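You operate a simulated robot arm through the tools that you are given. There is no shell and no other tool.

You are at the controls of a simulated two-armed robot. One attempt, no reset.

JOB
Pick up the yellow can from the lower middle bay of the screen rack with one hand, pass it to the other hand and put it on the top of the oil bench. Set down upright: yellow can.

The check looks at the end state, three seconds after you hand in, the way a careful person would. Anything else that was tipped, shoved, dropped, spilled or broken makes it a failure.

ROBOT AND FRAMES
Two 7-joint arms with two-finger parallel grippers on one trunk, on a base that moves. Base frame: it is fixed to the floor where the robot stands at the start and does not move with it; the origin is under the middle of the robot, x ahead of it, y to its left, z up; the surface under the hand at the start is at about z = 730. Readings come in mm, degrees, newtons and seconds.
The left shoulder is at the start at [20, 170, 1178], the right one opposite. With the tool pointing down near the work surface each hand reaches from about 100 to 640 mm from the robot's upright axis, wherever it stands, measured 20 degrees to its own side. Places, roughly: top of the oil bench (25x40 cm) [-2420, 1220, 740]; yellow can (6x6x13 cm) [600, 0, 800]. Payload 3.8 kg a hand.
The TCP of each hand is the grasp point between the finger pads, 30 mm short of the fingertips. In the tool frame z runs along the fingers and y along their closing line. Largest opening 110 mm; finger width 20, thickness 10; the body of the gripper, 48 by 112 mm, starts 55 mm behind the TCP.
Orientation is that of the tool frame in the base frame, as a unit quaternion [x, y, z, w]. With the fingers straight down and closing along the base's y, the tool's x points along the base's -x, its y along +y and its z along -z.

CONTROLS
- The arms move only by the tool drive_tool. It takes "left_moves", "right_moves" or both (then of equal length, played together; a hand with none holds still); each is a list of rows, each a list of 3 entries, a list of its own where there are three numbers: the finger opening in mm, from 0 to 110, then the shift along the tool's x, y, z in units of 100 mm (1.0 is 100 mm), then the turn, a rotation vector about the tool's x, y, z in units of 90 degrees (1.0 is 90 degrees). In form: [[grip, [dx, dy, dz], [ax, ay, az]], ...]. A call has 1 to 20 rows; each row is the pose to reach, as a shift and turn from the pose commanded when the call began, along the tool's axes at that moment. A call with a number of a shift or a turn outside -1 to 1 is refused whole. Each row takes 0.2 s and may step no farther than 50 mm and 8.6 degrees from the row before; otherwise, or with a gripper value out of range, the whole call is refused. A pose out of reach is approached as far as the arm can. The call stops where the force on the tool passes 40 N (or 10 N more than at its start, if that is more) or the arm is blocked; 0.2 s more then pass. Each finger travels about 72 mm/s and halts on what it meets, pressing with about 25 N; the grip force reading is that of the motor and also rises with nothing between the fingers. The clock runs only during rows and for 0.2 s after the last one: add rows that repeat a pose to give the fingers time. The reply holds the time, the measured pose of the TCP, the force on the tool along the base axes, the opening and the grip force, in the units named above and with some noise, with the torque about the TCP (base axes, N m) and any sound that the robot's microphone picked up, and new pictures: "views" is both (left out), scene, wrist or none (wrist: the cameras of the hands that moved).
- Cameras (640 x 400 px; columns grow to the right, rows downward): "scene" is now at [107.6, -0.1, 1324.9]; the picture's right is [0.03, -1.00, 0.00], its down [-0.63, -0.02, -0.78] and it looks along [0.78, 0.03, -0.63] (base axes); focal length 279 px, centre (320, 200). "left" rides on the left gripper at [72, -17, -103] in its tool frame; the picture's right is [0.23, 0.97, 0.00], its down [-0.76, 0.18, -0.62] and it looks along [-0.61, 0.14, 0.78] (tool axes); focal length 222 px, centre (320, 200). "right" rides on the right gripper at [72, 17, -103] in its tool frame; the picture's right is [-0.23, 0.97, 0.00], its down [-0.76, -0.18, -0.62] and it looks along [-0.61, -0.14, 0.78] (tool axes); focal length 222 px, centre (320, 200). There is no depth. A picture from a camera that has moved, and an enlarged one, comes with that camera's place and axes in the base frame and with its lens.
- move_column(by): moves the trunk up (or, below 0, down) by that many mm; the arms and the scene camera ride with it, the base frame stays. It gives what a move gives, with no picture.
- base_move(legs): drives the robot by 1 to 6 legs, each [ahead, turn to the left] in mm and degrees, along the robot's own axes; the way and the turn of a leg run together, so that a leg with both is an arc; at most 1500 mm and 180 degrees a leg. The arms and the cameras ride along, it lands a little off, and it stops where it bumps. It gives what a move gives, and a new picture of the scene camera.
- head_to(pan, tilt): turns the head with the scene camera to pan (to the left, within 80 degrees either way) and tilt (down, from -29 to 69), counted from straight ahead of the robot. It gives what a move gives, and a new picture of the scene camera.
- zoom(camera, box): a new picture of the part [left, top, right, bottom] of that camera's present view, enlarged. No time passes.
- job_done(): hands the job in; it is judged then, once.

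Places have to be worked out from the pictures, the camera data and where the tool is seen. Open the grippers and draw the arms clear of the work before you hand the job in, unless the task says otherwise.

The tools are called after ">>>" by a JSON object that holds its "op" and its "data". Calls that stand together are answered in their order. drive_tool: Moves the arms, as the interface text tells. Its arguments: {"type":"object","properties":{"left_moves":{"type":"array"},"right_moves":{"type":"array"},"views":{"type":"string","enum":["both","scene","wrist","none"]}},"required":[]} The other tools are called the same way: move_column (by) moves the trunk up or down; base_move (legs) drives the base; head_to (pan, tilt) turns the head that bears the scene camera; zoom (camera, box) takes an enlarged picture of a part of a camera's view; job_done () hands the job in.

At the start:

```text
time: 0.0
left_tcp_pos: [451.3, 215.7, 1054.5]
left_tcp_rot: [0.001, 1.0, 0.0, 0.001]
left_wrist_force: [-0.4, -0.4, 0.8]
left_ft_torque: [0.0, -0.02, -0.01]
left_gripper_width: 110.1
left_grasp_force: 0.2
right_tcp_pos: [521.5, -226.8, 954.6]
right_tcp_rot: [0.0, 1.0, 0.0, 0.0]
right_wrist_force: [-0.4, 0.2, -0.4]
right_ft_torque: [0.02, 0.02, 0.03]
right_gripper_width: 110.1
right_grasp_force: 0.1
trunk travel left (down, up): [-275.0, 295.0]
robot x, y, heading: [-5.4, 5.0, 0.1]
head pan, tilt (commanded): [1.9, 38.9]
```

scene: 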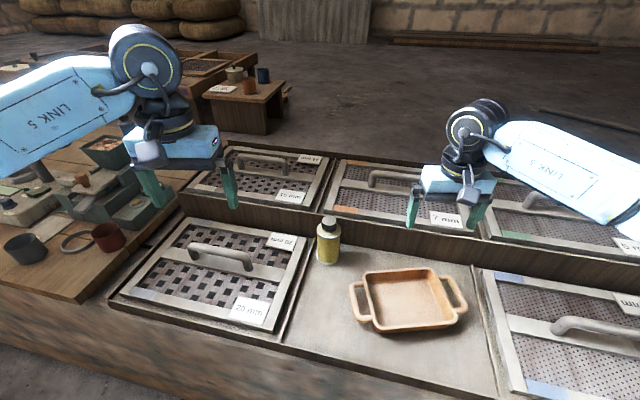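
right: 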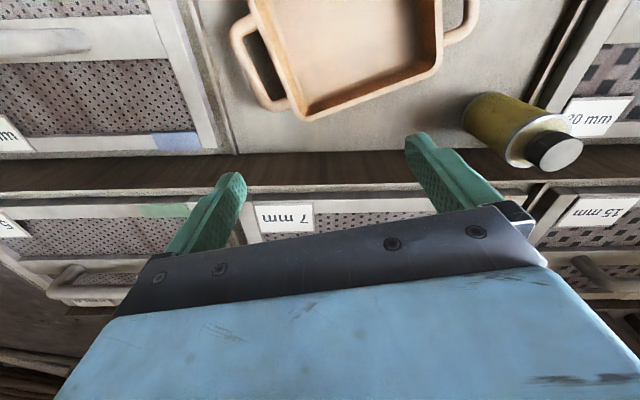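
left: 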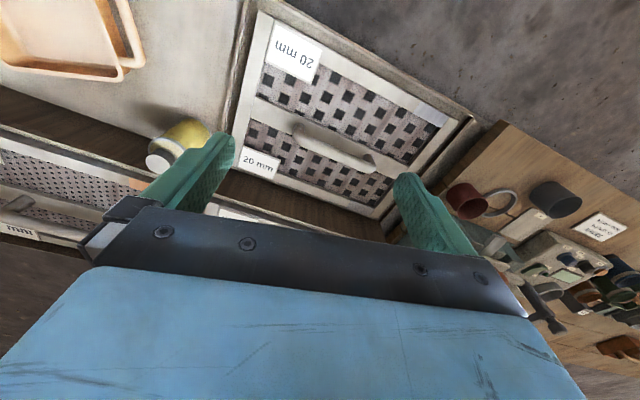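

The can appears in the back-left corner of the near middle bay, near (595, 0), with the orange tray to its front-right. I'll zoom in on it first to see the clearances.

>>> {"op": "zoom", "data": {"camera": "scene", "box": [230, 170, 500, 340]}}

>>> {"op": "zoom", "data": {"camera": "right", "box": [380, 40, 640, 220]}}

>>> {"op": "zoom", "data": {"camera": "left", "box": [80, 60, 300, 220]}}

```text
2.35 times, centred on (365, 255) of scene
camera zoom: at [107.6, -0.1, 1324.9], right [0.03, -1.0, 0.0], down [-0.63, -0.02, -0.78], along [0.78, 0.03, -0.63], focal length 657 px, centre (214, 71)
```

zoom: 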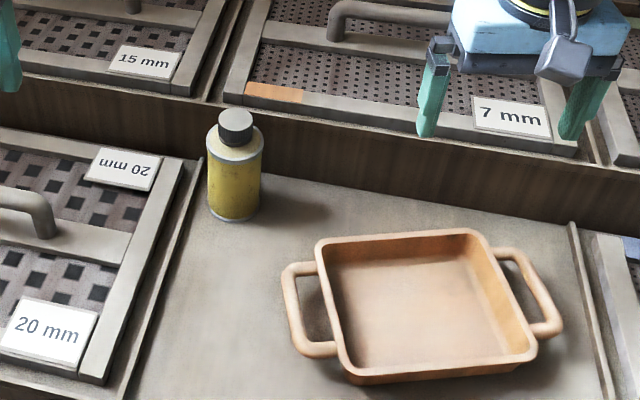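

```text
2.22 times, centred on (510, 130) of right
camera zoom: at [448.5, -209.6, 1057.2], right [0.23, 0.97, 0.0], down [0.76, -0.18, 0.62], along [0.61, -0.14, -0.78], focal length 494 px, centre (-102, 356)
```

zoom: 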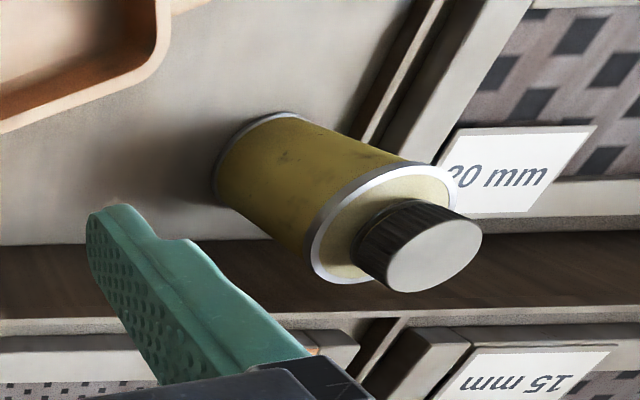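

```text
2.50 times, centred on (190, 140) of left
camera zoom: at [379.9, 198.6, 1159.3], right [-0.23, 0.97, 0.0], down [0.76, 0.18, 0.62], along [0.61, 0.14, -0.78], focal length 555 px, centre (645, 350)
```

zoom: 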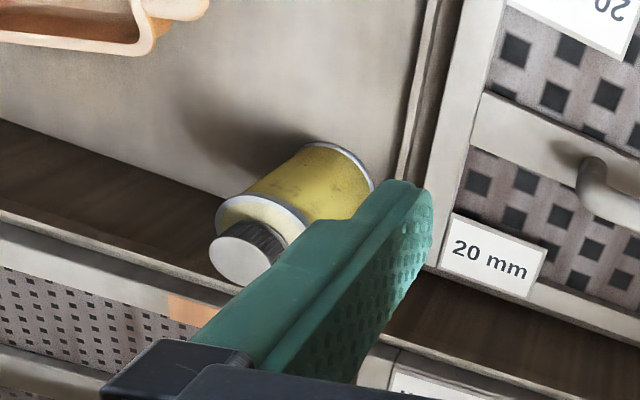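

The can axis triangulates to about (605, -2), its top near z≈857, with the back wall at x≈650 (top ≈815) and a divider at y≈42. Before acting, I'll look around with the head to learn the layout for the drive.

>>> {"op": "head_to", "data": {"pan": 78, "tilt": 25}}

>>> {"op": "head_to", "data": {"pan": -78, "tilt": 25}}

>>> {"op": "head_to", "data": {"pan": 0, "tilt": 60}}

```text
time: 1.5
left_tcp_pos: [451.9, 215.0, 1055.2]
left_tcp_rot: [0.001, 1.0, -0.001, 0.0]
left_wrist_force: [1.0, 0.6, 0.3]
left_ft_torque: [0.01, 0.0, 0.0]
left_gripper_width: 110.0
left_grasp_force: 0.1
right_tcp_pos: [520.5, -226.0, 953.6]
right_tcp_rot: [0.001, 1.0, 0.0, 0.0]
right_wrist_force: [-0.2, 0.9, -0.2]
right_ft_torque: [0.0, 0.0, 0.02]
right_gripper_width: 109.9
right_grasp_force: 0.1
trunk travel left (down, up): [-275.0, 295.0]
robot x, y, heading: [0.4, -1.1, 0.0]
head pan, tilt (commanded): [78.0, 25.0]
camera scene: at [41.1, 87.2, 1346.6], right [0.98, -0.21, 0.0], down [-0.09, -0.41, -0.91], along [0.19, 0.89, -0.42], focal length 279 px, centre (320, 200)
```

scene: 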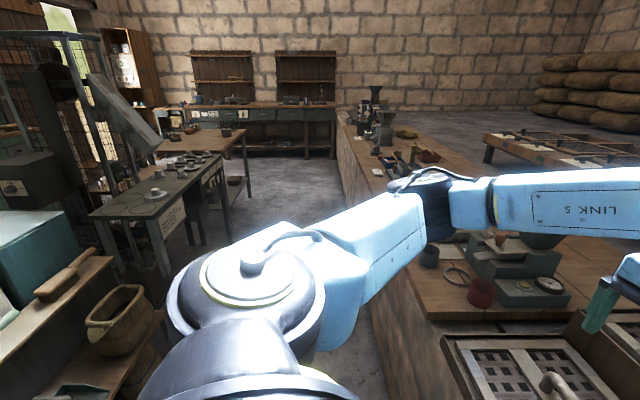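

```text
time: 3.9
left_tcp_pos: [452.0, 215.7, 1054.9]
left_tcp_rot: [0.0, 1.0, 0.0, 0.0]
left_wrist_force: [0.2, 0.1, 0.0]
left_ft_torque: [0.0, 0.01, -0.02]
left_gripper_width: 110.1
left_grasp_force: 0.0
right_tcp_pos: [520.9, -225.6, 954.0]
right_tcp_rot: [-0.001, 1.0, 0.0, 0.0]
right_wrist_force: [-0.3, 0.3, -0.2]
right_ft_torque: [0.0, -0.04, -0.01]
right_gripper_width: 110.1
right_grasp_force: 0.2
trunk travel left (down, up): [-275.0, 295.0]
robot x, y, heading: [-1.2, 3.0, -0.0]
head pan, tilt (commanded): [-78.0, 25.0]
camera scene: at [41.1, -93.0, 1346.6], right [-0.98, -0.21, 0.0], down [-0.09, 0.41, -0.91], along [0.19, -0.89, -0.42], focal length 279 px, centre (320, 200)
```

scene: 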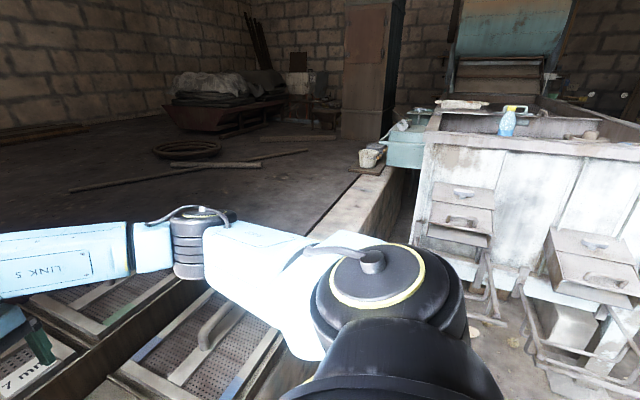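

```text
time: 5.4
left_tcp_pos: [452.7, 214.9, 1055.0]
left_tcp_rot: [-0.001, 1.0, -0.001, 0.0]
left_wrist_force: [-0.5, 0.4, -0.4]
left_ft_torque: [0.0, -0.03, 0.0]
left_gripper_width: 110.0
left_grasp_force: 0.0
right_tcp_pos: [520.4, -225.9, 953.5]
right_tcp_rot: [0.001, 1.0, 0.001, -0.001]
right_wrist_force: [0.0, -0.4, 0.1]
right_ft_torque: [0.0, 0.0, -0.02]
right_gripper_width: 109.9
right_grasp_force: 0.1
trunk travel left (down, up): [-275.0, 295.0]
robot x, y, heading: [0.5, 0.7, 0.2]
head pan, tilt (commanded): [0.0, 60.0]
camera scene: at [88.6, -3.0, 1296.6], right [0.0, -1.0, 0.0], down [-0.87, 0.0, -0.5], along [0.5, 0.0, -0.87], focal length 279 px, centre (320, 200)
```

scene: 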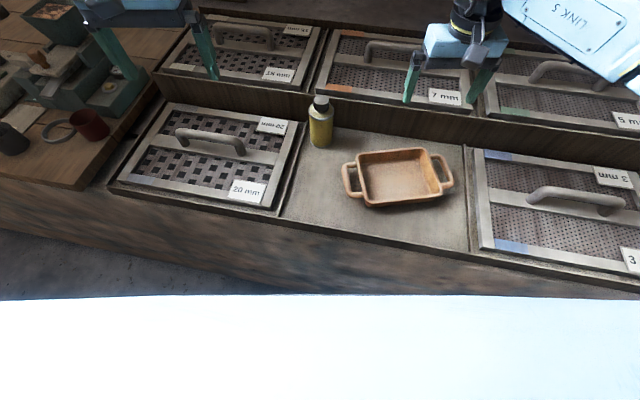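

The rack is turned about 11° from my axes, and there is free floor behind me with shelves farther off to the left and right. I'll pick with the right hand from above. I'll move it level at z≈954 towards the can and re-aim the head.

>>> {"op": "head_to", "data": {"pan": 0, "tilt": 45}}

>>> {"op": "drive_tool", "data": {"right_moves": [[110, [-0.13, 0.33, 0], [0, 0, 0]], [100, [-0.27, 0.67, 0], [0, 0, 0]], [90, [-0.4, 1.0, 0], [0, 0, 0]]], "views": "none"}}

>>> {"op": "drive_tool", "data": {"right_moves": [[90, [-0.13, 0.33, 0], [0, 0, 0]], [90, [-0.27, 0.67, 0], [0, 0, 0]], [90, [-0.4, 1.0, 0], [0, 0, 0]], [90, [-0.4, 1.0, 0], [0, 0, 0]]], "views": "both"}}

```text
time: 6.2
left_tcp_pos: [451.0, 216.1, 1055.4]
left_tcp_rot: [0.0, 1.0, 0.0, 0.001]
left_wrist_force: [0.0, 0.9, -0.2]
left_ft_torque: [-0.03, -0.02, -0.02]
left_gripper_width: 109.9
left_grasp_force: 0.1
right_tcp_pos: [522.1, -226.3, 953.1]
right_tcp_rot: [-0.001, 1.0, 0.0, 0.0]
right_wrist_force: [0.2, 0.5, -1.4]
right_ft_torque: [0.0, 0.01, 0.02]
right_gripper_width: 110.0
right_grasp_force: 0.1
trunk travel left (down, up): [-275.0, 295.0]
robot x, y, heading: [-2.3, 3.0, -0.0]
head pan, tilt (commanded): [0.0, 45.0]
camera scene: at [103.2, -2.9, 1316.0], right [0.0, -1.0, 0.0], down [-0.71, 0.0, -0.71], along [0.71, 0.0, -0.71], focal length 279 px, centre (320, 200)
```

scene: 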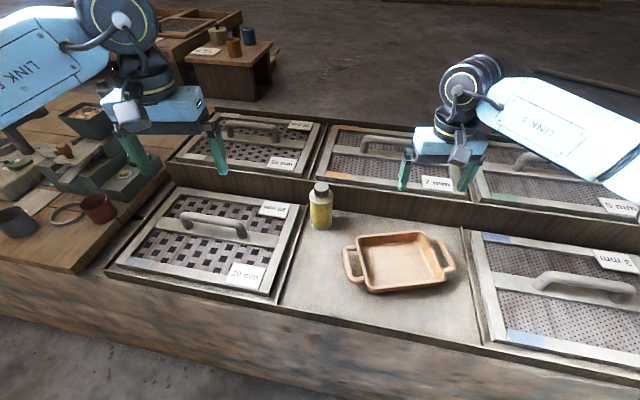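

```text
time: 7.0
left_tcp_pos: [451.7, 215.6, 1055.7]
left_tcp_rot: [-0.001, 1.0, 0.0, 0.0]
left_wrist_force: [0.8, -0.2, 0.6]
left_ft_torque: [-0.03, -0.03, -0.02]
left_gripper_width: 109.8
left_grasp_force: 0.1
right_tcp_pos: [561.0, -123.3, 953.9]
right_tcp_rot: [0.001, 1.0, -0.001, 0.001]
right_wrist_force: [-0.3, -0.8, 0.2]
right_ft_torque: [-0.01, 0.0, -0.02]
right_gripper_width: 90.0
right_grasp_force: 0.1
trunk travel left (down, up): [-275.0, 295.0]
robot x, y, heading: [1.0, -0.9, 0.1]
head pan, tilt (commanded): [0.0, 45.0]
```

```text
time: 8.0
left_tcp_pos: [452.1, 213.3, 1056.3]
left_tcp_rot: [0.0, 1.0, 0.0, 0.0]
left_wrist_force: [-0.1, -0.5, 0.0]
left_ft_torque: [0.02, 0.02, 0.0]
left_gripper_width: 109.8
left_grasp_force: 0.0
right_tcp_pos: [602.3, -26.7, 950.7]
right_tcp_rot: [0.001, 1.0, 0.001, 0.001]
right_wrist_force: [-0.5, -0.6, 0.7]
right_ft_torque: [0.02, 0.0, -0.01]
right_gripper_width: 89.7
right_grasp_force: 0.0
trunk travel left (down, up): [-275.0, 295.0]
robot x, y, heading: [-0.6, 1.5, -0.0]
head pan, tilt (commanded): [0.0, 45.0]
camera scene: at [103.4, -4.4, 1316.0], right [0.0, -1.0, 0.0], down [-0.71, 0.0, -0.71], along [0.71, 0.0, -0.71], focal length 279 px, centre (320, 200)
camera right: at [530.8, -10.7, 1054.7], right [0.23, 0.97, 0.0], down [0.76, -0.18, 0.62], along [0.61, -0.14, -0.78], focal length 222 px, centre (320, 200)
```

scene: 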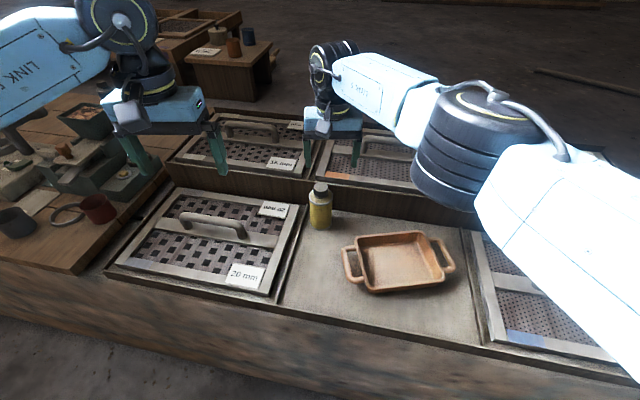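
right: 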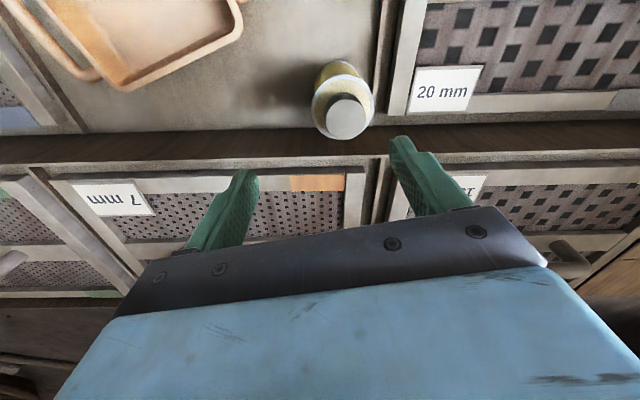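

The wrist view puts the cap at about (601, -2), agreeing with the earlier estimate. I'll centre over it and come down to just above the cap for a check.

>>> {"op": "drive_tool", "data": {"right_moves": [[90, [-0.01, 0.24, 0], [0, 0, 0]], [90, [-0.01, 0.24, 0.25], [0, 0, 0]], [90, [-0.01, 0.24, 0.35], [0, 0, 0]], [90, [-0.01, 0.24, 0.35], [0, 0, 0]]], "views": "both"}}

>>> {"op": "zoom", "data": {"camera": "scene", "box": [230, 100, 430, 250]}}

```text
time: 9.0
left_tcp_pos: [451.8, 215.3, 1055.3]
left_tcp_rot: [0.0, 1.0, 0.0, 0.0]
left_wrist_force: [-0.3, 0.2, -0.3]
left_ft_torque: [-0.02, 0.0, 0.02]
left_gripper_width: 110.1
left_grasp_force: 0.0
right_tcp_pos: [592.5, -7.1, 921.4]
right_tcp_rot: [0.0, 1.0, 0.0, 0.0]
right_wrist_force: [0.3, 0.0, 0.8]
right_ft_torque: [0.0, 0.01, -0.01]
right_gripper_width: 89.7
right_grasp_force: 0.1
right hand out of reach, approached as far as the arm can: row 1, 2, 3, 4
trunk travel left (down, up): [-275.0, 295.0]
robot x, y, heading: [0.1, 0.8, -0.2]
head pan, tilt (commanded): [0.0, 45.0]
camera scene: at [103.2, -2.6, 1316.1], right [0.0, -1.0, 0.0], down [-0.71, 0.0, -0.71], along [0.71, 0.0, -0.71], focal length 279 px, centre (320, 200)
camera right: at [521.1, 8.8, 1025.2], right [0.23, 0.97, 0.0], down [0.76, -0.18, 0.62], along [0.61, -0.14, -0.78], focal length 222 px, centre (320, 200)
```

scene: 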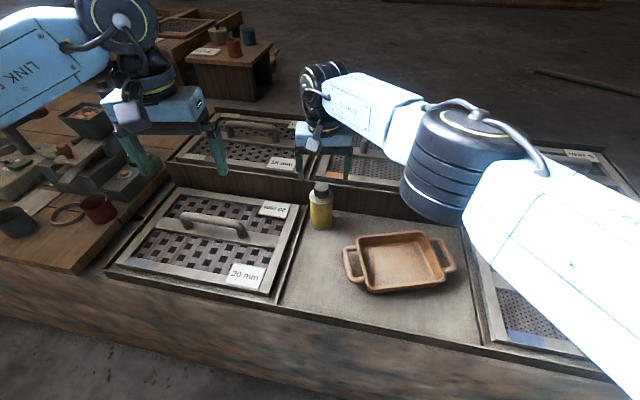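
right: 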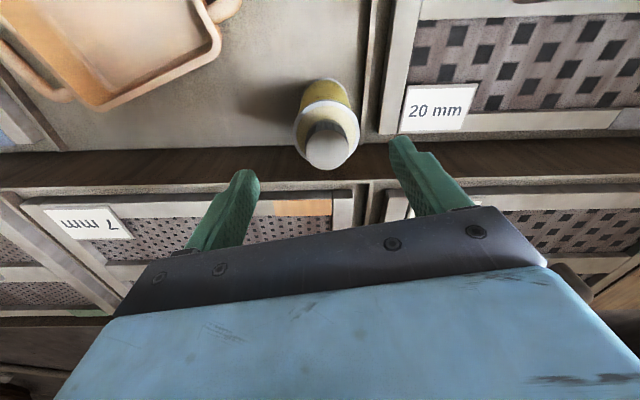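

```text
2.67 times, centred on (330, 175) of scene
camera zoom: at [103.2, -2.6, 1316.1], right [0.0, -1.0, 0.0], down [-0.71, 0.0, -0.71], along [0.71, 0.0, -0.71], focal length 744 px, centre (293, 267)
```

zoom: 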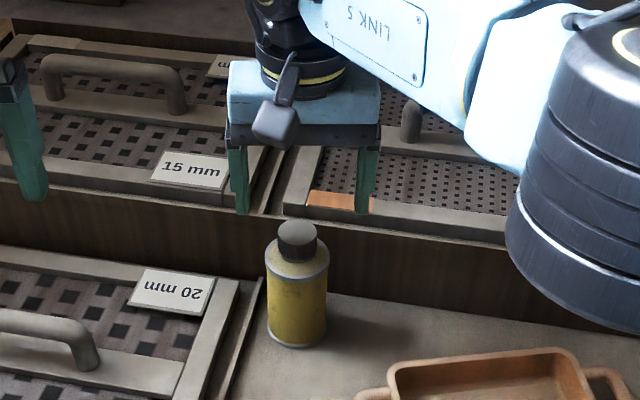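

The arm is at its reach limit with the tool vertical. The can is at (603, -3), so I'll tilt the right hand about 20° (fingers pointing slightly forward), which keeps the wrist nearer, and hold the height.

>>> {"op": "drive_tool", "data": {"right_moves": [[90, [0, 0, 0], [0, -0.08, 0]], [90, [0, 0, 0], [0, -0.16, 0]], [90, [0, 0, 0], [0, -0.23, 0]], [90, [0, 0, 0], [0, -0.23, 0]]], "views": "both"}}

```text
time: 10.0
left_tcp_pos: [453.2, 214.7, 1055.4]
left_tcp_rot: [0.0, 1.0, 0.0, 0.0]
left_wrist_force: [0.6, 0.8, -0.3]
left_ft_torque: [0.0, -0.04, 0.0]
left_gripper_width: 110.1
left_grasp_force: 0.2
right_tcp_pos: [592.7, -6.3, 922.7]
right_tcp_rot: [0.0, 0.984, 0.0, 0.181]
right_wrist_force: [-0.1, 0.9, 1.1]
right_ft_torque: [-0.04, -0.01, 0.04]
right_gripper_width: 90.1
right_grasp_force: 0.1
trunk travel left (down, up): [-275.0, 295.0]
robot x, y, heading: [0.8, 2.5, -0.0]
head pan, tilt (commanded): [0.0, 45.0]
camera scene: at [103.3, -2.7, 1316.1], right [0.0, -1.0, 0.0], down [-0.71, 0.0, -0.71], along [0.71, 0.0, -0.71], focal length 279 px, centre (320, 200)
camera right: at [488.3, 8.8, 993.7], right [0.21, 0.97, 0.08], down [0.49, -0.18, 0.85], along [0.84, -0.14, -0.52], focal length 222 px, centre (320, 200)
```

scene: 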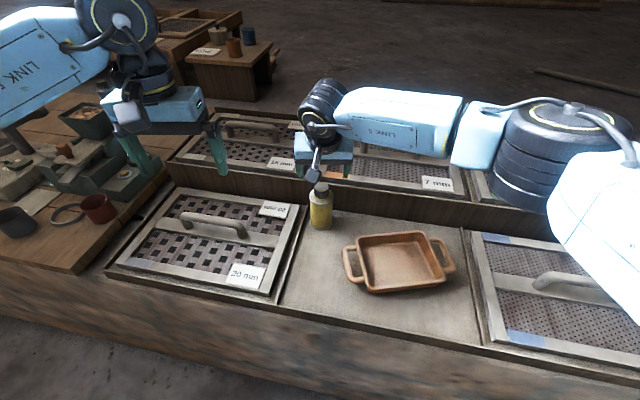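
right: 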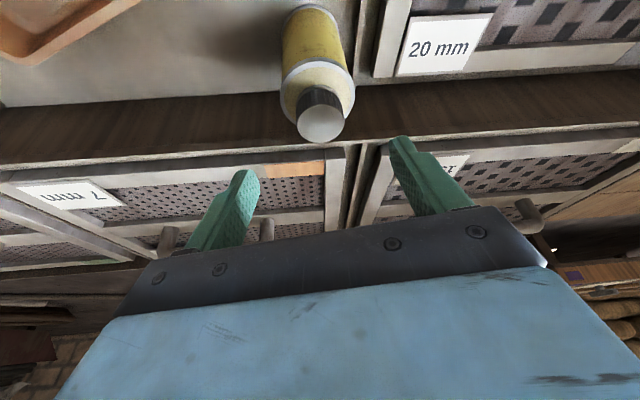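

With the tilt, the cap reads at (602, -3.5) from the wrist camera; TCP is at (593, -6, 923). I'll centre over it and come straight down part way, checking reach.

>>> {"op": "drive_tool", "data": {"right_moves": [[90, [-0.093, 0.03, 0.036], [0, 0, 0]], [90, [0.0, 0.03, 0.28], [0, 0, 0]], [90, [0.09, 0.03, 0.52], [0, 0, 0]], [90, [0.09, 0.03, 0.52], [0, 0, 0]]], "views": "both"}}

>>> {"op": "zoom", "data": {"camera": "scene", "box": [230, 100, 430, 250]}}

```text
time: 11.0
left_tcp_pos: [452.5, 214.8, 1055.0]
left_tcp_rot: [0.0, 1.0, 0.0, 0.001]
left_wrist_force: [-0.7, 0.1, 0.2]
left_ft_torque: [0.02, 0.01, 0.0]
left_gripper_width: 109.9
left_grasp_force: 0.0
right_tcp_pos: [602.9, -3.6, 871.6]
right_tcp_rot: [0.0, 0.984, 0.0, 0.18]
right_wrist_force: [0.9, -0.7, -0.5]
right_ft_torque: [0.04, -0.01, -0.01]
right_gripper_width: 90.1
right_grasp_force: 0.0
trunk travel left (down, up): [-275.0, 295.0]
robot x, y, heading: [-2.6, 1.8, 0.2]
head pan, tilt (commanded): [0.0, 45.0]
camera scene: at [103.1, -2.9, 1316.1], right [0.0, -1.0, 0.0], down [-0.71, 0.0, -0.71], along [0.71, 0.0, -0.71], focal length 279 px, centre (320, 200)
camera right: at [498.3, 11.2, 943.3], right [0.21, 0.97, 0.08], down [0.49, -0.18, 0.85], along [0.84, -0.14, -0.52], focal length 222 px, centre (320, 200)
```

scene: 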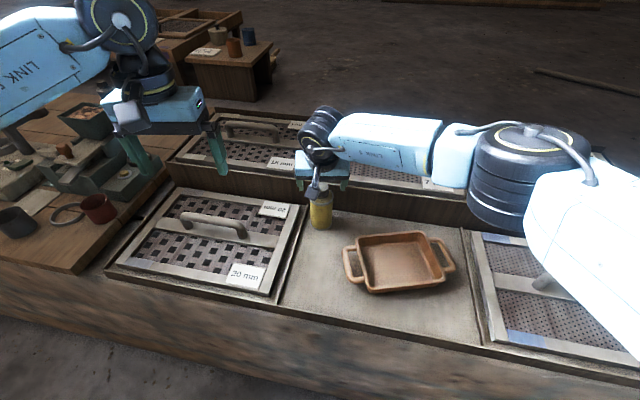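
right: 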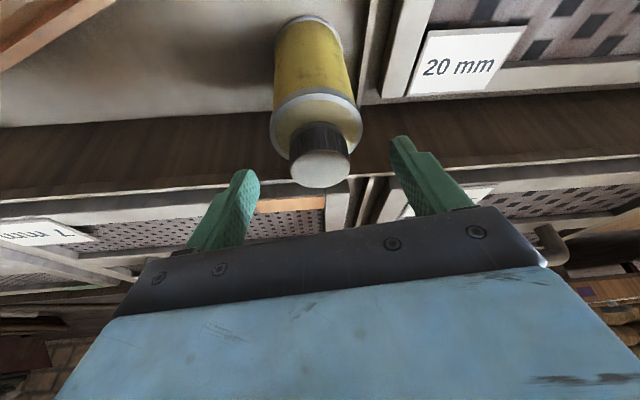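

```text
2.67 times, centred on (330, 175) of scene
camera zoom: at [103.1, -2.9, 1316.1], right [0.0, -1.0, 0.0], down [-0.71, 0.0, -0.71], along [0.71, 0.0, -0.71], focal length 744 px, centre (293, 267)
```

zoom: 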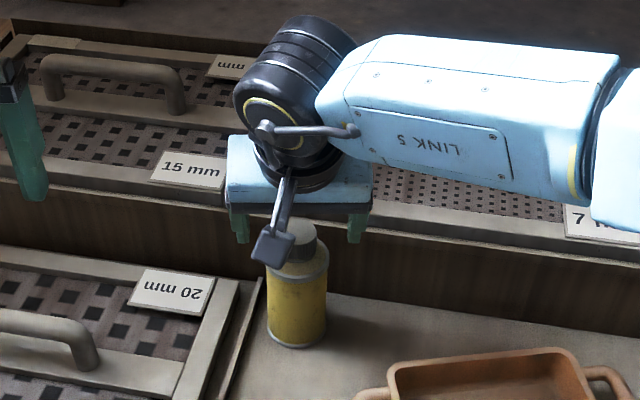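

Fingers straddle the cap, centred on it at (602, -4). I'll come down the last 50 mm to TCP z≈822, where the fingers reach the can's upper body without the palm touching the cap.

>>> {"op": "drive_tool", "data": {"right_moves": [[90, [0.06, 0, 0.16], [0, 0, 0]], [90, [0.12, 0, 0.31], [0, 0, 0]], [90, [0.18, 0, 0.467], [0, 0, 0]], [90, [0.18, 0, 0.467], [0, 0, 0]]], "views": "both"}}

>>> {"op": "zoom", "data": {"camera": "scene", "box": [230, 100, 430, 250]}}

```text
time: 12.0
left_tcp_pos: [452.2, 215.3, 1054.9]
left_tcp_rot: [0.0, 1.0, 0.001, 0.0]
left_wrist_force: [0.1, 0.2, 0.1]
left_ft_torque: [0.01, 0.02, -0.01]
left_gripper_width: 110.1
left_grasp_force: 0.1
right_tcp_pos: [599.6, -5.3, 820.5]
right_tcp_rot: [-0.001, 0.984, 0.001, 0.18]
right_wrist_force: [-0.8, 0.0, -0.1]
right_ft_torque: [-0.02, 0.01, -0.04]
right_gripper_width: 89.9
right_grasp_force: 0.1
trunk travel left (down, up): [-275.0, 295.0]
robot x, y, heading: [-1.0, -1.8, 0.0]
head pan, tilt (commanded): [0.0, 45.0]
camera scene: at [103.2, -3.0, 1316.1], right [0.0, -1.0, 0.0], down [-0.71, 0.0, -0.71], along [0.71, 0.0, -0.71], focal length 279 px, centre (320, 200)
camera right: at [496.2, 11.6, 892.4], right [0.21, 0.97, 0.08], down [0.49, -0.18, 0.85], along [0.84, -0.14, -0.52], focal length 222 px, centre (320, 200)
```

scene: 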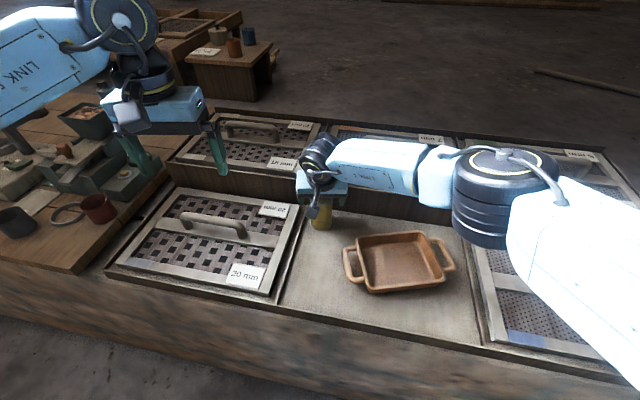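
right: 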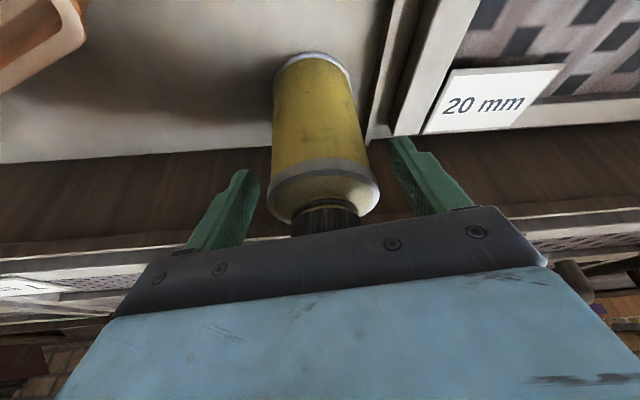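

```text
2.67 times, centred on (330, 175) of scene
camera zoom: at [103.2, -3.0, 1316.1], right [0.0, -1.0, 0.0], down [-0.71, 0.0, -0.71], along [0.71, 0.0, -0.71], focal length 744 px, centre (293, 267)
```

zoom: 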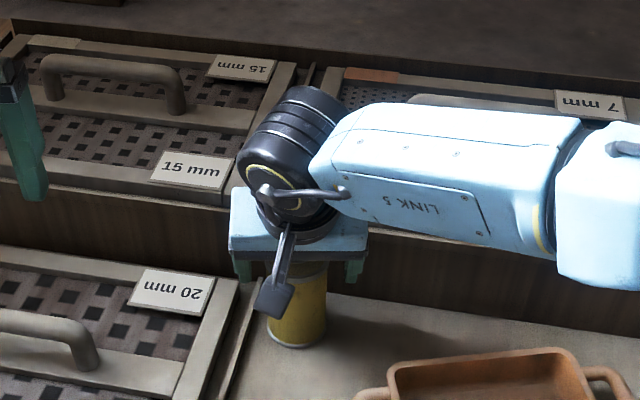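

TCP is at (600, -5, 820) with the can body between the pads. I'll close on it and wait for the fingers to settle.

>>> {"op": "drive_tool", "data": {"right_moves": [[70, [0, 0, 0], [0, 0, 0]], [50, [0, 0, 0], [0, 0, 0]], [40, [0, 0, 0], [0, 0, 0]], [40, [0, 0, 0], [0, 0, 0]], [40, [0, 0, 0], [0, 0, 0]], [40, [0, 0, 0], [0, 0, 0]]], "views": "both"}}

```text
time: 13.4
left_tcp_pos: [450.9, 214.4, 1055.7]
left_tcp_rot: [0.0, 1.0, 0.0, 0.0]
left_wrist_force: [-0.4, -0.1, -0.4]
left_ft_torque: [0.01, -0.04, -0.01]
left_gripper_width: 110.1
left_grasp_force: 0.0
right_tcp_pos: [599.5, -3.5, 821.6]
right_tcp_rot: [0.0, 0.984, 0.0, 0.179]
right_wrist_force: [-0.3, 1.4, 0.4]
right_ft_torque: [0.05, 0.01, -0.01]
right_gripper_width: 56.8
right_grasp_force: 24.9
trunk travel left (down, up): [-275.0, 295.0]
robot x, y, heading: [0.3, 0.8, 0.0]
head pan, tilt (commanded): [0.0, 45.0]
camera scene: at [103.2, -2.7, 1316.1], right [0.0, -1.0, 0.0], down [-0.71, 0.0, -0.71], along [0.71, 0.0, -0.71], focal length 279 px, centre (320, 200)
camera right: at [496.1, 11.8, 892.6], right [0.21, 0.97, 0.08], down [0.49, -0.18, 0.85], along [0.84, -0.14, -0.52], focal length 222 px, centre (320, 200)
```

scene: 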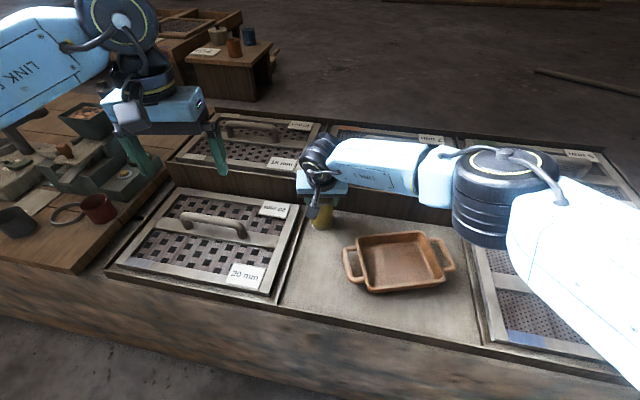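
right: 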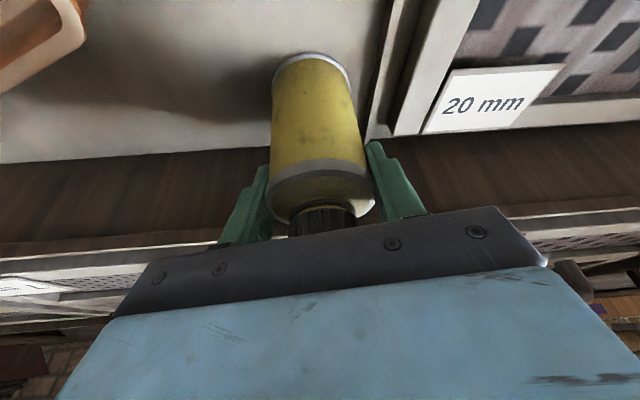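

Gripped: 57 mm opening, 25 N. I'll lift straight up 100 mm and check the grip and weight.

>>> {"op": "drive_tool", "data": {"right_moves": [[40, [-0.054, 0, -0.14], [0, 0, 0]], [40, [-0.143, 0, -0.374], [0, 0, 0]], [40, [-0.25, 0, -0.654], [0, 0, 0]], [40, [-0.357, 0, -0.934], [0, 0, 0]], [40, [-0.357, 0, -0.934], [0, 0, 0]]], "views": "both"}}

```text
time: 14.6
left_tcp_pos: [452.6, 215.4, 1054.8]
left_tcp_rot: [0.0, 1.0, 0.0, 0.0]
left_wrist_force: [0.1, -0.5, -1.0]
left_ft_torque: [0.01, -0.01, -0.01]
left_gripper_width: 109.9
left_grasp_force: 0.0
right_tcp_pos: [602.4, -4.1, 919.9]
right_tcp_rot: [0.0, 0.984, 0.0, 0.179]
right_wrist_force: [0.1, -0.8, -2.9]
right_ft_torque: [0.01, 0.01, 0.0]
right_gripper_width: 56.8
right_grasp_force: 24.9
trunk travel left (down, up): [-275.0, 295.0]
robot x, y, heading: [-0.4, -4.2, -0.3]
head pan, tilt (commanded): [0.0, 45.0]
camera scene: at [103.7, -2.9, 1316.0], right [0.0, -1.0, 0.0], down [-0.71, 0.0, -0.71], along [0.71, 0.0, -0.71], focal length 279 px, centre (320, 200)
camera right: at [499.2, 12.4, 991.9], right [0.21, 0.97, 0.08], down [0.49, -0.18, 0.85], along [0.84, -0.14, -0.52], focal length 222 px, centre (320, 200)
```

scene: 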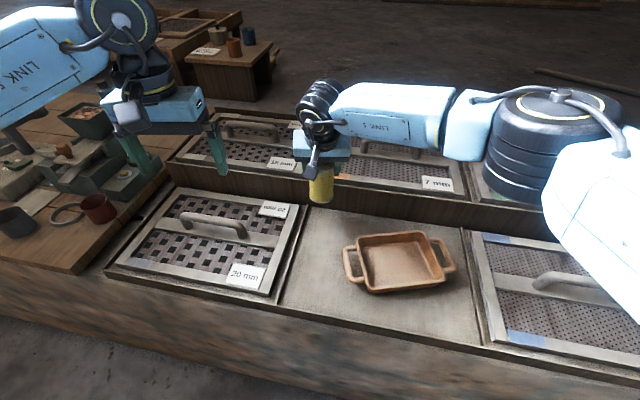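
right: 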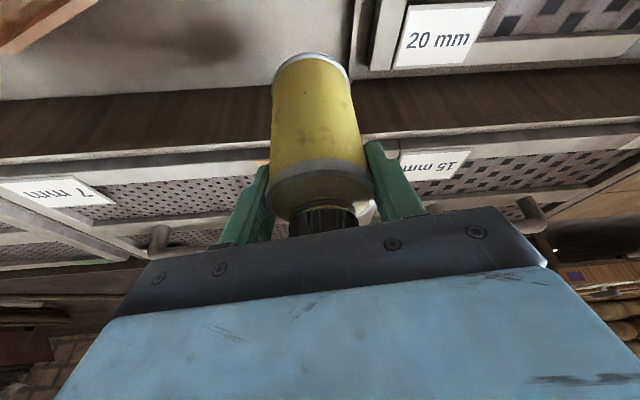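

The can is held firmly, about 3 N. I'll bring it back and up to a handover spot near (450, -30, 1010), keeping the hand's tilt so the can stays upright.

>>> {"op": "drive_tool", "data": {"right_moves": [[40, [0.18, -0.04, -0.23], [0, 0, 0]], [40, [0.37, -0.09, -0.46], [0, 0, 0]], [40, [0.55, -0.13, -0.69], [0, 0, 0]]], "views": "none"}}

>>> {"op": "drive_tool", "data": {"right_moves": [[40, [0.18, -0.04, -0.23], [0, 0, 0]], [40, [0.37, -0.09, -0.46], [0, 0, 0]], [40, [0.55, -0.13, -0.69], [0, 0, 0]], [40, [0.55, -0.13, -0.69], [0, 0, 0]]], "views": "both"}}

```text
time: 15.4
left_tcp_pos: [452.2, 214.7, 1056.6]
left_tcp_rot: [-0.001, 1.0, 0.0, -0.001]
left_wrist_force: [0.0, -0.3, -0.3]
left_ft_torque: [0.0, -0.02, 0.0]
left_gripper_width: 110.1
left_grasp_force: 0.1
right_tcp_pos: [525.1, -15.8, 966.1]
right_tcp_rot: [0.001, 0.984, 0.0, 0.18]
right_wrist_force: [0.3, 0.2, -3.7]
right_ft_torque: [0.0, 0.0, 0.01]
right_gripper_width: 56.8
right_grasp_force: 25.0
trunk travel left (down, up): [-275.0, 295.0]
robot x, y, heading: [-0.5, 1.1, 0.0]
head pan, tilt (commanded): [0.0, 45.0]
```

```text
time: 16.4
left_tcp_pos: [451.0, 215.6, 1056.4]
left_tcp_rot: [0.0, 1.0, 0.0, 0.0]
left_wrist_force: [-0.7, 0.2, 0.6]
left_ft_torque: [-0.02, -0.02, 0.01]
left_gripper_width: 110.0
left_grasp_force: 0.0
right_tcp_pos: [449.7, -31.3, 1011.2]
right_tcp_rot: [0.0, 0.984, 0.0, 0.18]
right_wrist_force: [-1.0, 0.4, -3.8]
right_ft_torque: [0.04, 0.04, 0.02]
right_gripper_width: 56.7
right_grasp_force: 24.8
trunk travel left (down, up): [-275.0, 295.0]
robot x, y, heading: [0.2, -4.4, 0.1]
head pan, tilt (commanded): [0.0, 45.0]
camera scene: at [103.8, -2.8, 1316.0], right [0.0, -1.0, 0.0], down [-0.71, 0.0, -0.71], along [0.71, 0.0, -0.71], focal length 279 px, centre (320, 200)
camera right: at [346.0, -14.9, 1083.3], right [0.21, 0.97, 0.08], down [0.49, -0.18, 0.85], along [0.84, -0.14, -0.52], focal length 222 px, centre (320, 200)
```

scene: 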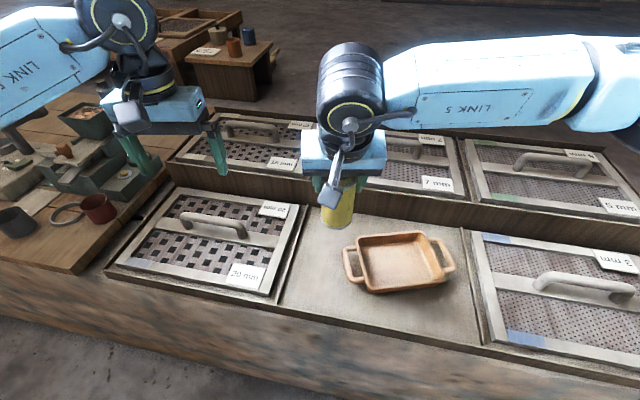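
right: 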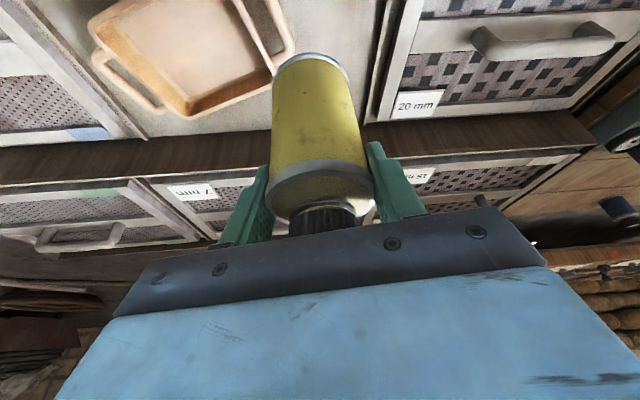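

The can is at (450, -31), its bottom near z≈920. Now I prepare the left hand: first yaw it 90° so its camera side will end up on top when the fingers point to the right.

>>> {"op": "drive_tool", "data": {"left_moves": [[110, [0, 0, 0], [0, 0, -0.09]], [110, [0, 0, 0], [0, 0, -0.18]], [110, [0, 0, 0], [0, 0, -0.27]], [110, [0, 0, 0], [0, 0, -0.36]], [110, [0, 0, 0], [0, 0, -0.45]], [110, [0, 0, 0], [0, 0, -0.54]], [110, [0, 0, 0], [0, 0, -0.63]], [110, [0, 0, 0], [0, 0, -0.72]], [110, [0, 0, 0], [0, 0, -0.81]], [110, [0, 0, 0], [0, 0, -0.9]], [110, [0, 0, 0], [0, 0, -0.99]], [110, [0, 0, 0], [0, 0, -1.0]]], "views": "both"}}

```text
time: 19.0
left_tcp_pos: [450.0, 214.4, 1055.9]
left_tcp_rot: [0.708, -0.707, 0.0, 0.0]
left_wrist_force: [-0.4, -0.5, -0.4]
left_ft_torque: [-0.02, 0.05, 0.01]
left_gripper_width: 109.9
left_grasp_force: 0.0
right_tcp_pos: [449.8, -31.5, 1012.9]
right_tcp_rot: [0.0, 0.984, -0.001, 0.179]
right_wrist_force: [-0.7, 0.5, -4.2]
right_ft_torque: [0.0, 0.03, 0.04]
right_gripper_width: 56.6
right_grasp_force: 25.3
trunk travel left (down, up): [-275.0, 295.0]
robot x, y, heading: [1.5, 1.1, 0.0]
head pan, tilt (commanded): [0.0, 45.0]
camera scene: at [103.5, -2.9, 1316.0], right [0.0, -1.0, 0.0], down [-0.71, 0.0, -0.71], along [0.71, 0.0, -0.71], focal length 279 px, centre (320, 200)
camera left: at [469.4, 143.2, 1159.3], right [-0.97, -0.23, 0.0], down [-0.18, 0.76, 0.62], along [-0.14, 0.61, -0.78], focal length 222 px, centre (320, 200)
```

scene: 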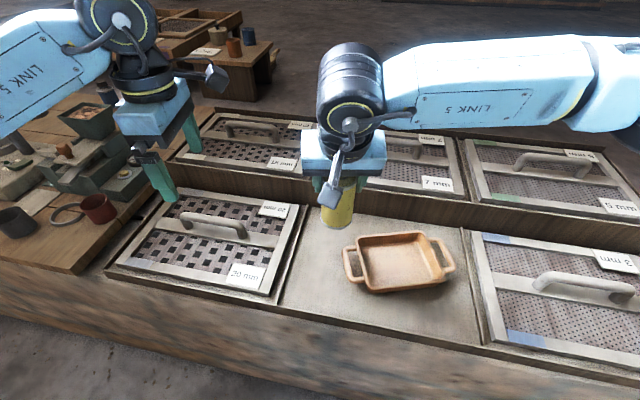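
left: 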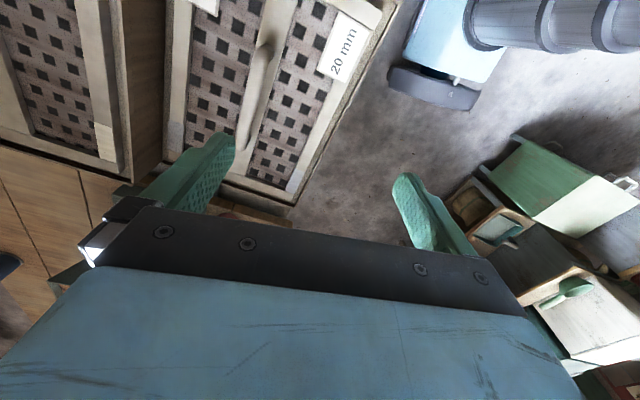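

The yaw worked, and the left wrist view also shows my base bumper is well clear of the counter (front corner about (140, 236)). Now I'll tilt the left hand 80° so its fingers point right, camera on top.

>>> {"op": "drive_tool", "data": {"left_moves": [[110, [0, 0, 0], [0, 0.09, 0]], [110, [0, 0, 0], [0, 0.18, 0]], [110, [0, 0, 0], [0, 0.27, 0]], [110, [0, 0, 0], [0, 0.36, 0]], [110, [0, 0, 0], [0, 0.45, 0]], [110, [0, 0, 0], [0, 0.54, 0]], [110, [0, 0, 0], [0, 0.63, 0]], [110, [0, 0, 0], [0, 0.72, 0]], [110, [0, 0, 0], [0, 0.81, 0]], [110, [0, 0, 0], [0, 0.89, 0]], [110, [0, 0, 0], [0, 0.89, 0]]], "views": "both"}}

```text
time: 21.4
left_tcp_pos: [451.9, 214.7, 1054.9]
left_tcp_rot: [0.541, -0.541, 0.455, 0.455]
left_wrist_force: [-0.8, 0.7, 0.2]
left_ft_torque: [0.02, 0.01, 0.01]
left_gripper_width: 109.8
left_grasp_force: 0.1
right_tcp_pos: [449.8, -30.3, 1010.9]
right_tcp_rot: [0.001, 0.984, 0.0, 0.179]
right_wrist_force: [0.2, -0.2, -3.7]
right_ft_torque: [-0.03, 0.03, 0.01]
right_gripper_width: 56.9
right_grasp_force: 24.9
trunk travel left (down, up): [-275.0, 295.0]
robot x, y, heading: [2.6, -0.1, 0.1]
head pan, tilt (commanded): [0.0, 45.0]
camera scene: at [103.4, -2.9, 1316.1], right [0.0, -1.0, 0.0], down [-0.71, 0.0, -0.71], along [0.71, 0.0, -0.71], focal length 279 px, centre (320, 200)
camera left: at [469.1, 304.7, 1144.7], right [-0.97, -0.04, 0.22], down [-0.18, 0.74, -0.64], along [-0.14, -0.67, -0.73], focal length 222 px, centre (320, 200)
```

scene: 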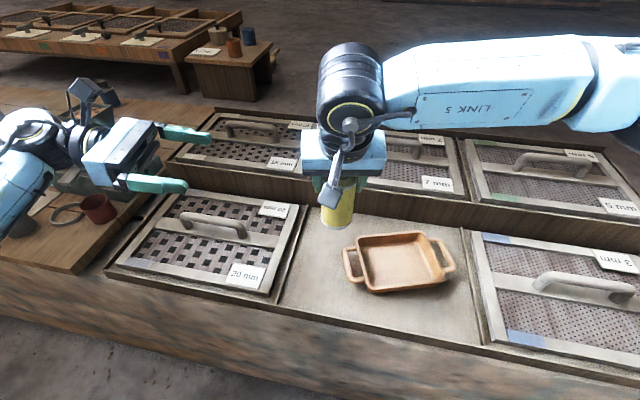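
left: 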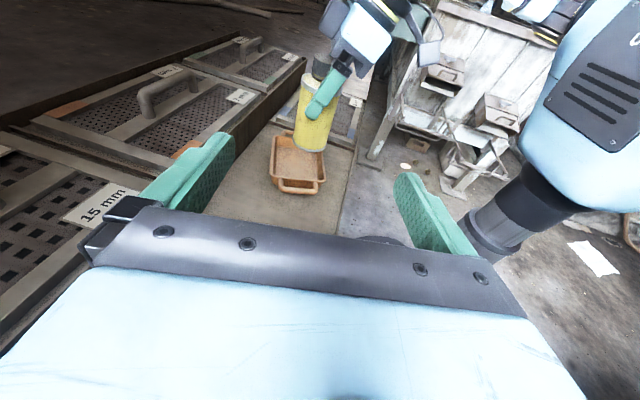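

The left hand now points right, level, open 110 mm with its camera on top. Rather than lowering it over the counter, I'll raise the can 95 mm with the right hand so that the left fingers line up with the can's lower part.

>>> {"op": "drive_tool", "data": {"right_moves": [[40, [-0.11, 0, -0.3], [0, 0, 0]], [40, [-0.23, 0, -0.6], [0, 0, 0]], [40, [-0.34, 0, -0.887], [0, 0, 0]], [40, [-0.34, 0, -0.887], [0, 0, 0]]], "views": "both"}}

>>> {"op": "zoom", "data": {"camera": "left", "box": [200, 0, 460, 200]}}

```text
time: 22.4
left_tcp_pos: [451.6, 215.3, 1054.9]
left_tcp_rot: [0.542, -0.54, 0.456, 0.455]
left_wrist_force: [-0.7, 0.8, -0.3]
left_ft_torque: [0.02, -0.02, -0.04]
left_gripper_width: 109.9
left_grasp_force: 0.1
right_tcp_pos: [451.4, -31.5, 1105.9]
right_tcp_rot: [0.001, 0.984, -0.001, 0.18]
right_wrist_force: [0.1, 0.2, -4.4]
right_ft_torque: [0.0, 0.0, -0.06]
right_gripper_width: 56.9
right_grasp_force: 24.9
trunk travel left (down, up): [-275.0, 295.0]
robot x, y, heading: [1.7, 1.5, 0.1]
head pan, tilt (commanded): [0.0, 45.0]
camera scene: at [103.6, -2.9, 1316.0], right [0.0, -1.0, 0.0], down [-0.71, 0.0, -0.71], along [0.71, 0.0, -0.71], focal length 279 px, centre (320, 200)
camera right: at [347.2, -14.5, 1177.7], right [0.21, 0.97, 0.08], down [0.49, -0.18, 0.85], along [0.84, -0.14, -0.52], focal length 222 px, centre (320, 200)
```

scene: 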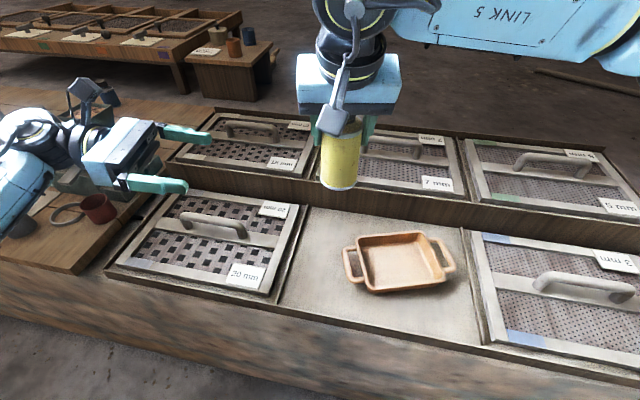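
right: 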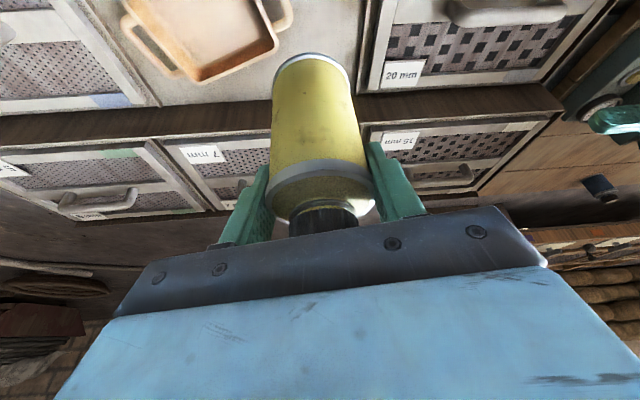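

```text
2.00 times, centred on (330, 100) of left
camera zoom: at [469.3, 304.3, 1144.7], right [-0.97, -0.04, 0.22], down [-0.18, 0.74, -0.64], along [-0.14, -0.67, -0.73], focal length 444 px, centre (300, 400)
```

zoom: 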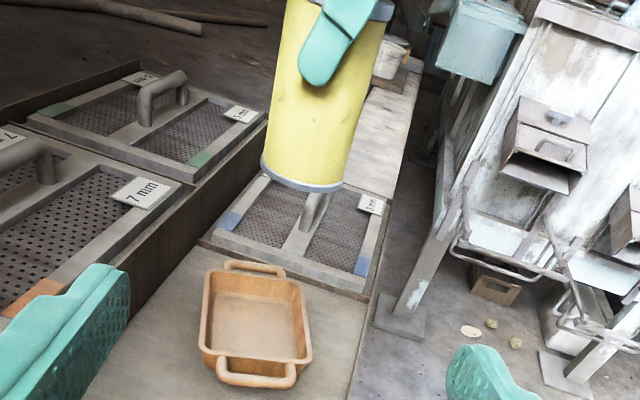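

From the left camera the can's bottom centre is at about (452, -31, 1012) and the right fingertip ends at z≈1074, so left fingers at z≈1051 will fit below it. I'll advance the left hand 100 mm at a time along -y.

>>> {"op": "drive_tool", "data": {"left_moves": [[110, [0.05, -0.02, 0.33], [0, 0, 0]], [110, [0.1, -0.02, 0.66], [0, 0, 0]], [110, [0.158, -0.02, 0.99], [0, 0, 0]], [110, [0.158, -0.02, 0.99], [0, 0, 0]]], "views": "both"}}

```text
time: 23.4
left_tcp_pos: [454.2, 115.6, 1054.1]
left_tcp_rot: [0.541, -0.541, 0.455, 0.455]
left_wrist_force: [0.1, 0.2, -0.3]
left_ft_torque: [-0.02, 0.01, -0.05]
left_gripper_width: 110.2
left_grasp_force: 0.1
right_tcp_pos: [450.2, -30.0, 1106.5]
right_tcp_rot: [-0.001, 0.984, 0.0, 0.179]
right_wrist_force: [-0.7, -0.4, -3.6]
right_ft_torque: [0.06, -0.02, -0.02]
right_gripper_width: 57.1
right_grasp_force: 24.5
trunk travel left (down, up): [-275.0, 295.0]
robot x, y, heading: [1.3, -0.5, 0.2]
head pan, tilt (commanded): [0.0, 45.0]
camera scene: at [103.3, -2.5, 1316.0], right [0.0, -1.0, 0.0], down [-0.71, 0.0, -0.71], along [0.71, 0.0, -0.71], focal length 279 px, centre (320, 200)
camera left: at [470.7, 204.8, 1143.3], right [-0.97, -0.04, 0.22], down [-0.18, 0.74, -0.64], along [-0.14, -0.67, -0.73], focal length 222 px, centre (320, 200)
```

scene: 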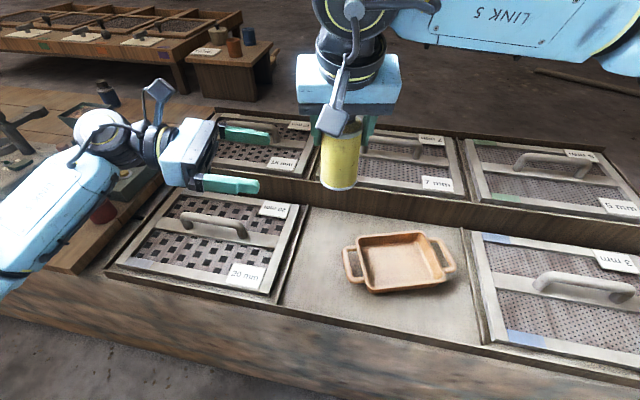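
left: 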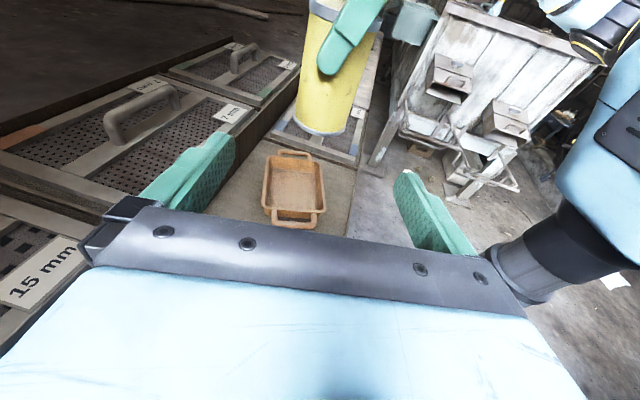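

Still lined up: can bottom at about (450, -31, 1010). Advancing another 95 mm.

>>> {"op": "drive_tool", "data": {"left_moves": [[110, [0.05, 0, 0.32], [0, 0, 0]], [110, [0.1, 0, 0.64], [0, 0, 0]], [110, [0.145, 0, 0.95], [0, 0, 0]], [110, [0.145, 0, 0.95], [0, 0, 0]]], "views": "both"}}

>>> {"op": "zoom", "data": {"camera": "scene", "box": [220, 60, 460, 220]}}

```text
time: 24.4
left_tcp_pos: [451.3, 18.5, 1053.6]
left_tcp_rot: [-0.541, 0.542, -0.454, -0.455]
left_wrist_force: [-0.4, 0.1, 0.4]
left_ft_torque: [-0.01, 0.04, 0.0]
left_gripper_width: 109.8
left_grasp_force: 0.0
right_tcp_pos: [451.4, -30.8, 1106.4]
right_tcp_rot: [0.0, 0.984, 0.0, 0.18]
right_wrist_force: [-0.2, 0.1, -3.5]
right_ft_torque: [0.02, -0.02, 0.02]
right_gripper_width: 56.9
right_grasp_force: 25.5
trunk travel left (down, up): [-275.0, 295.0]
robot x, y, heading: [2.1, 2.3, 0.1]
head pan, tilt (commanded): [0.0, 45.0]
camera scene: at [103.4, -2.5, 1316.0], right [0.0, -1.0, 0.0], down [-0.71, 0.0, -0.71], along [0.71, 0.0, -0.71], focal length 279 px, centre (320, 200)
camera left: at [468.9, 108.1, 1143.6], right [-0.97, -0.04, 0.22], down [-0.18, 0.74, -0.64], along [-0.14, -0.67, -0.73], focal length 222 px, centre (320, 200)
```

scene: 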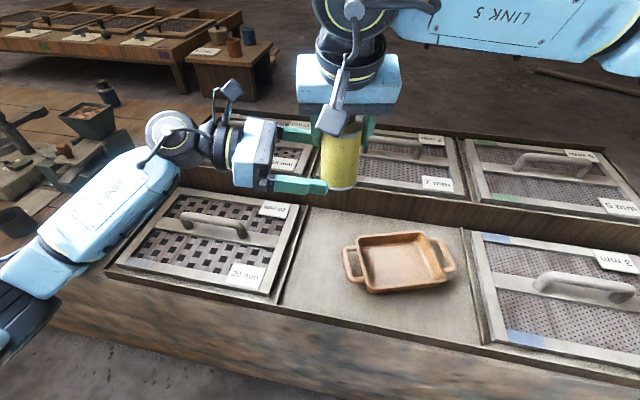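
left: 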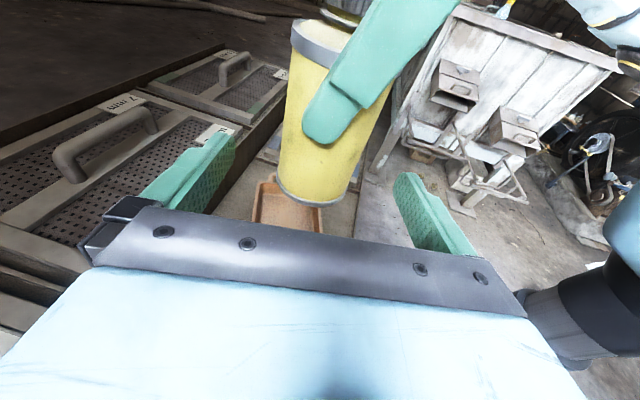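

```text
2.50 times, centred on (340, 140) of scene
camera zoom: at [103.4, -2.5, 1316.0], right [0.0, -1.0, 0.0], down [-0.71, 0.0, -0.71], along [0.71, 0.0, -0.71], focal length 698 px, centre (270, 350)
```

zoom: 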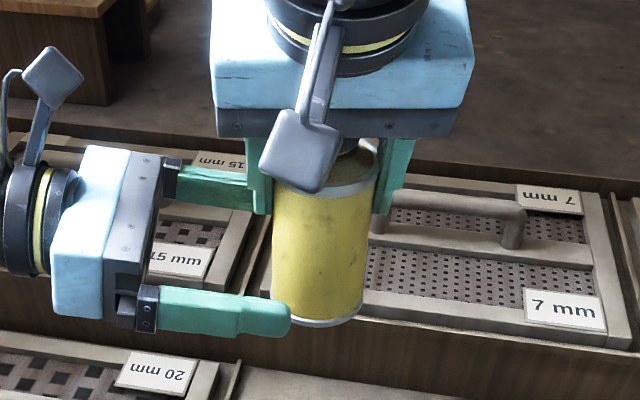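

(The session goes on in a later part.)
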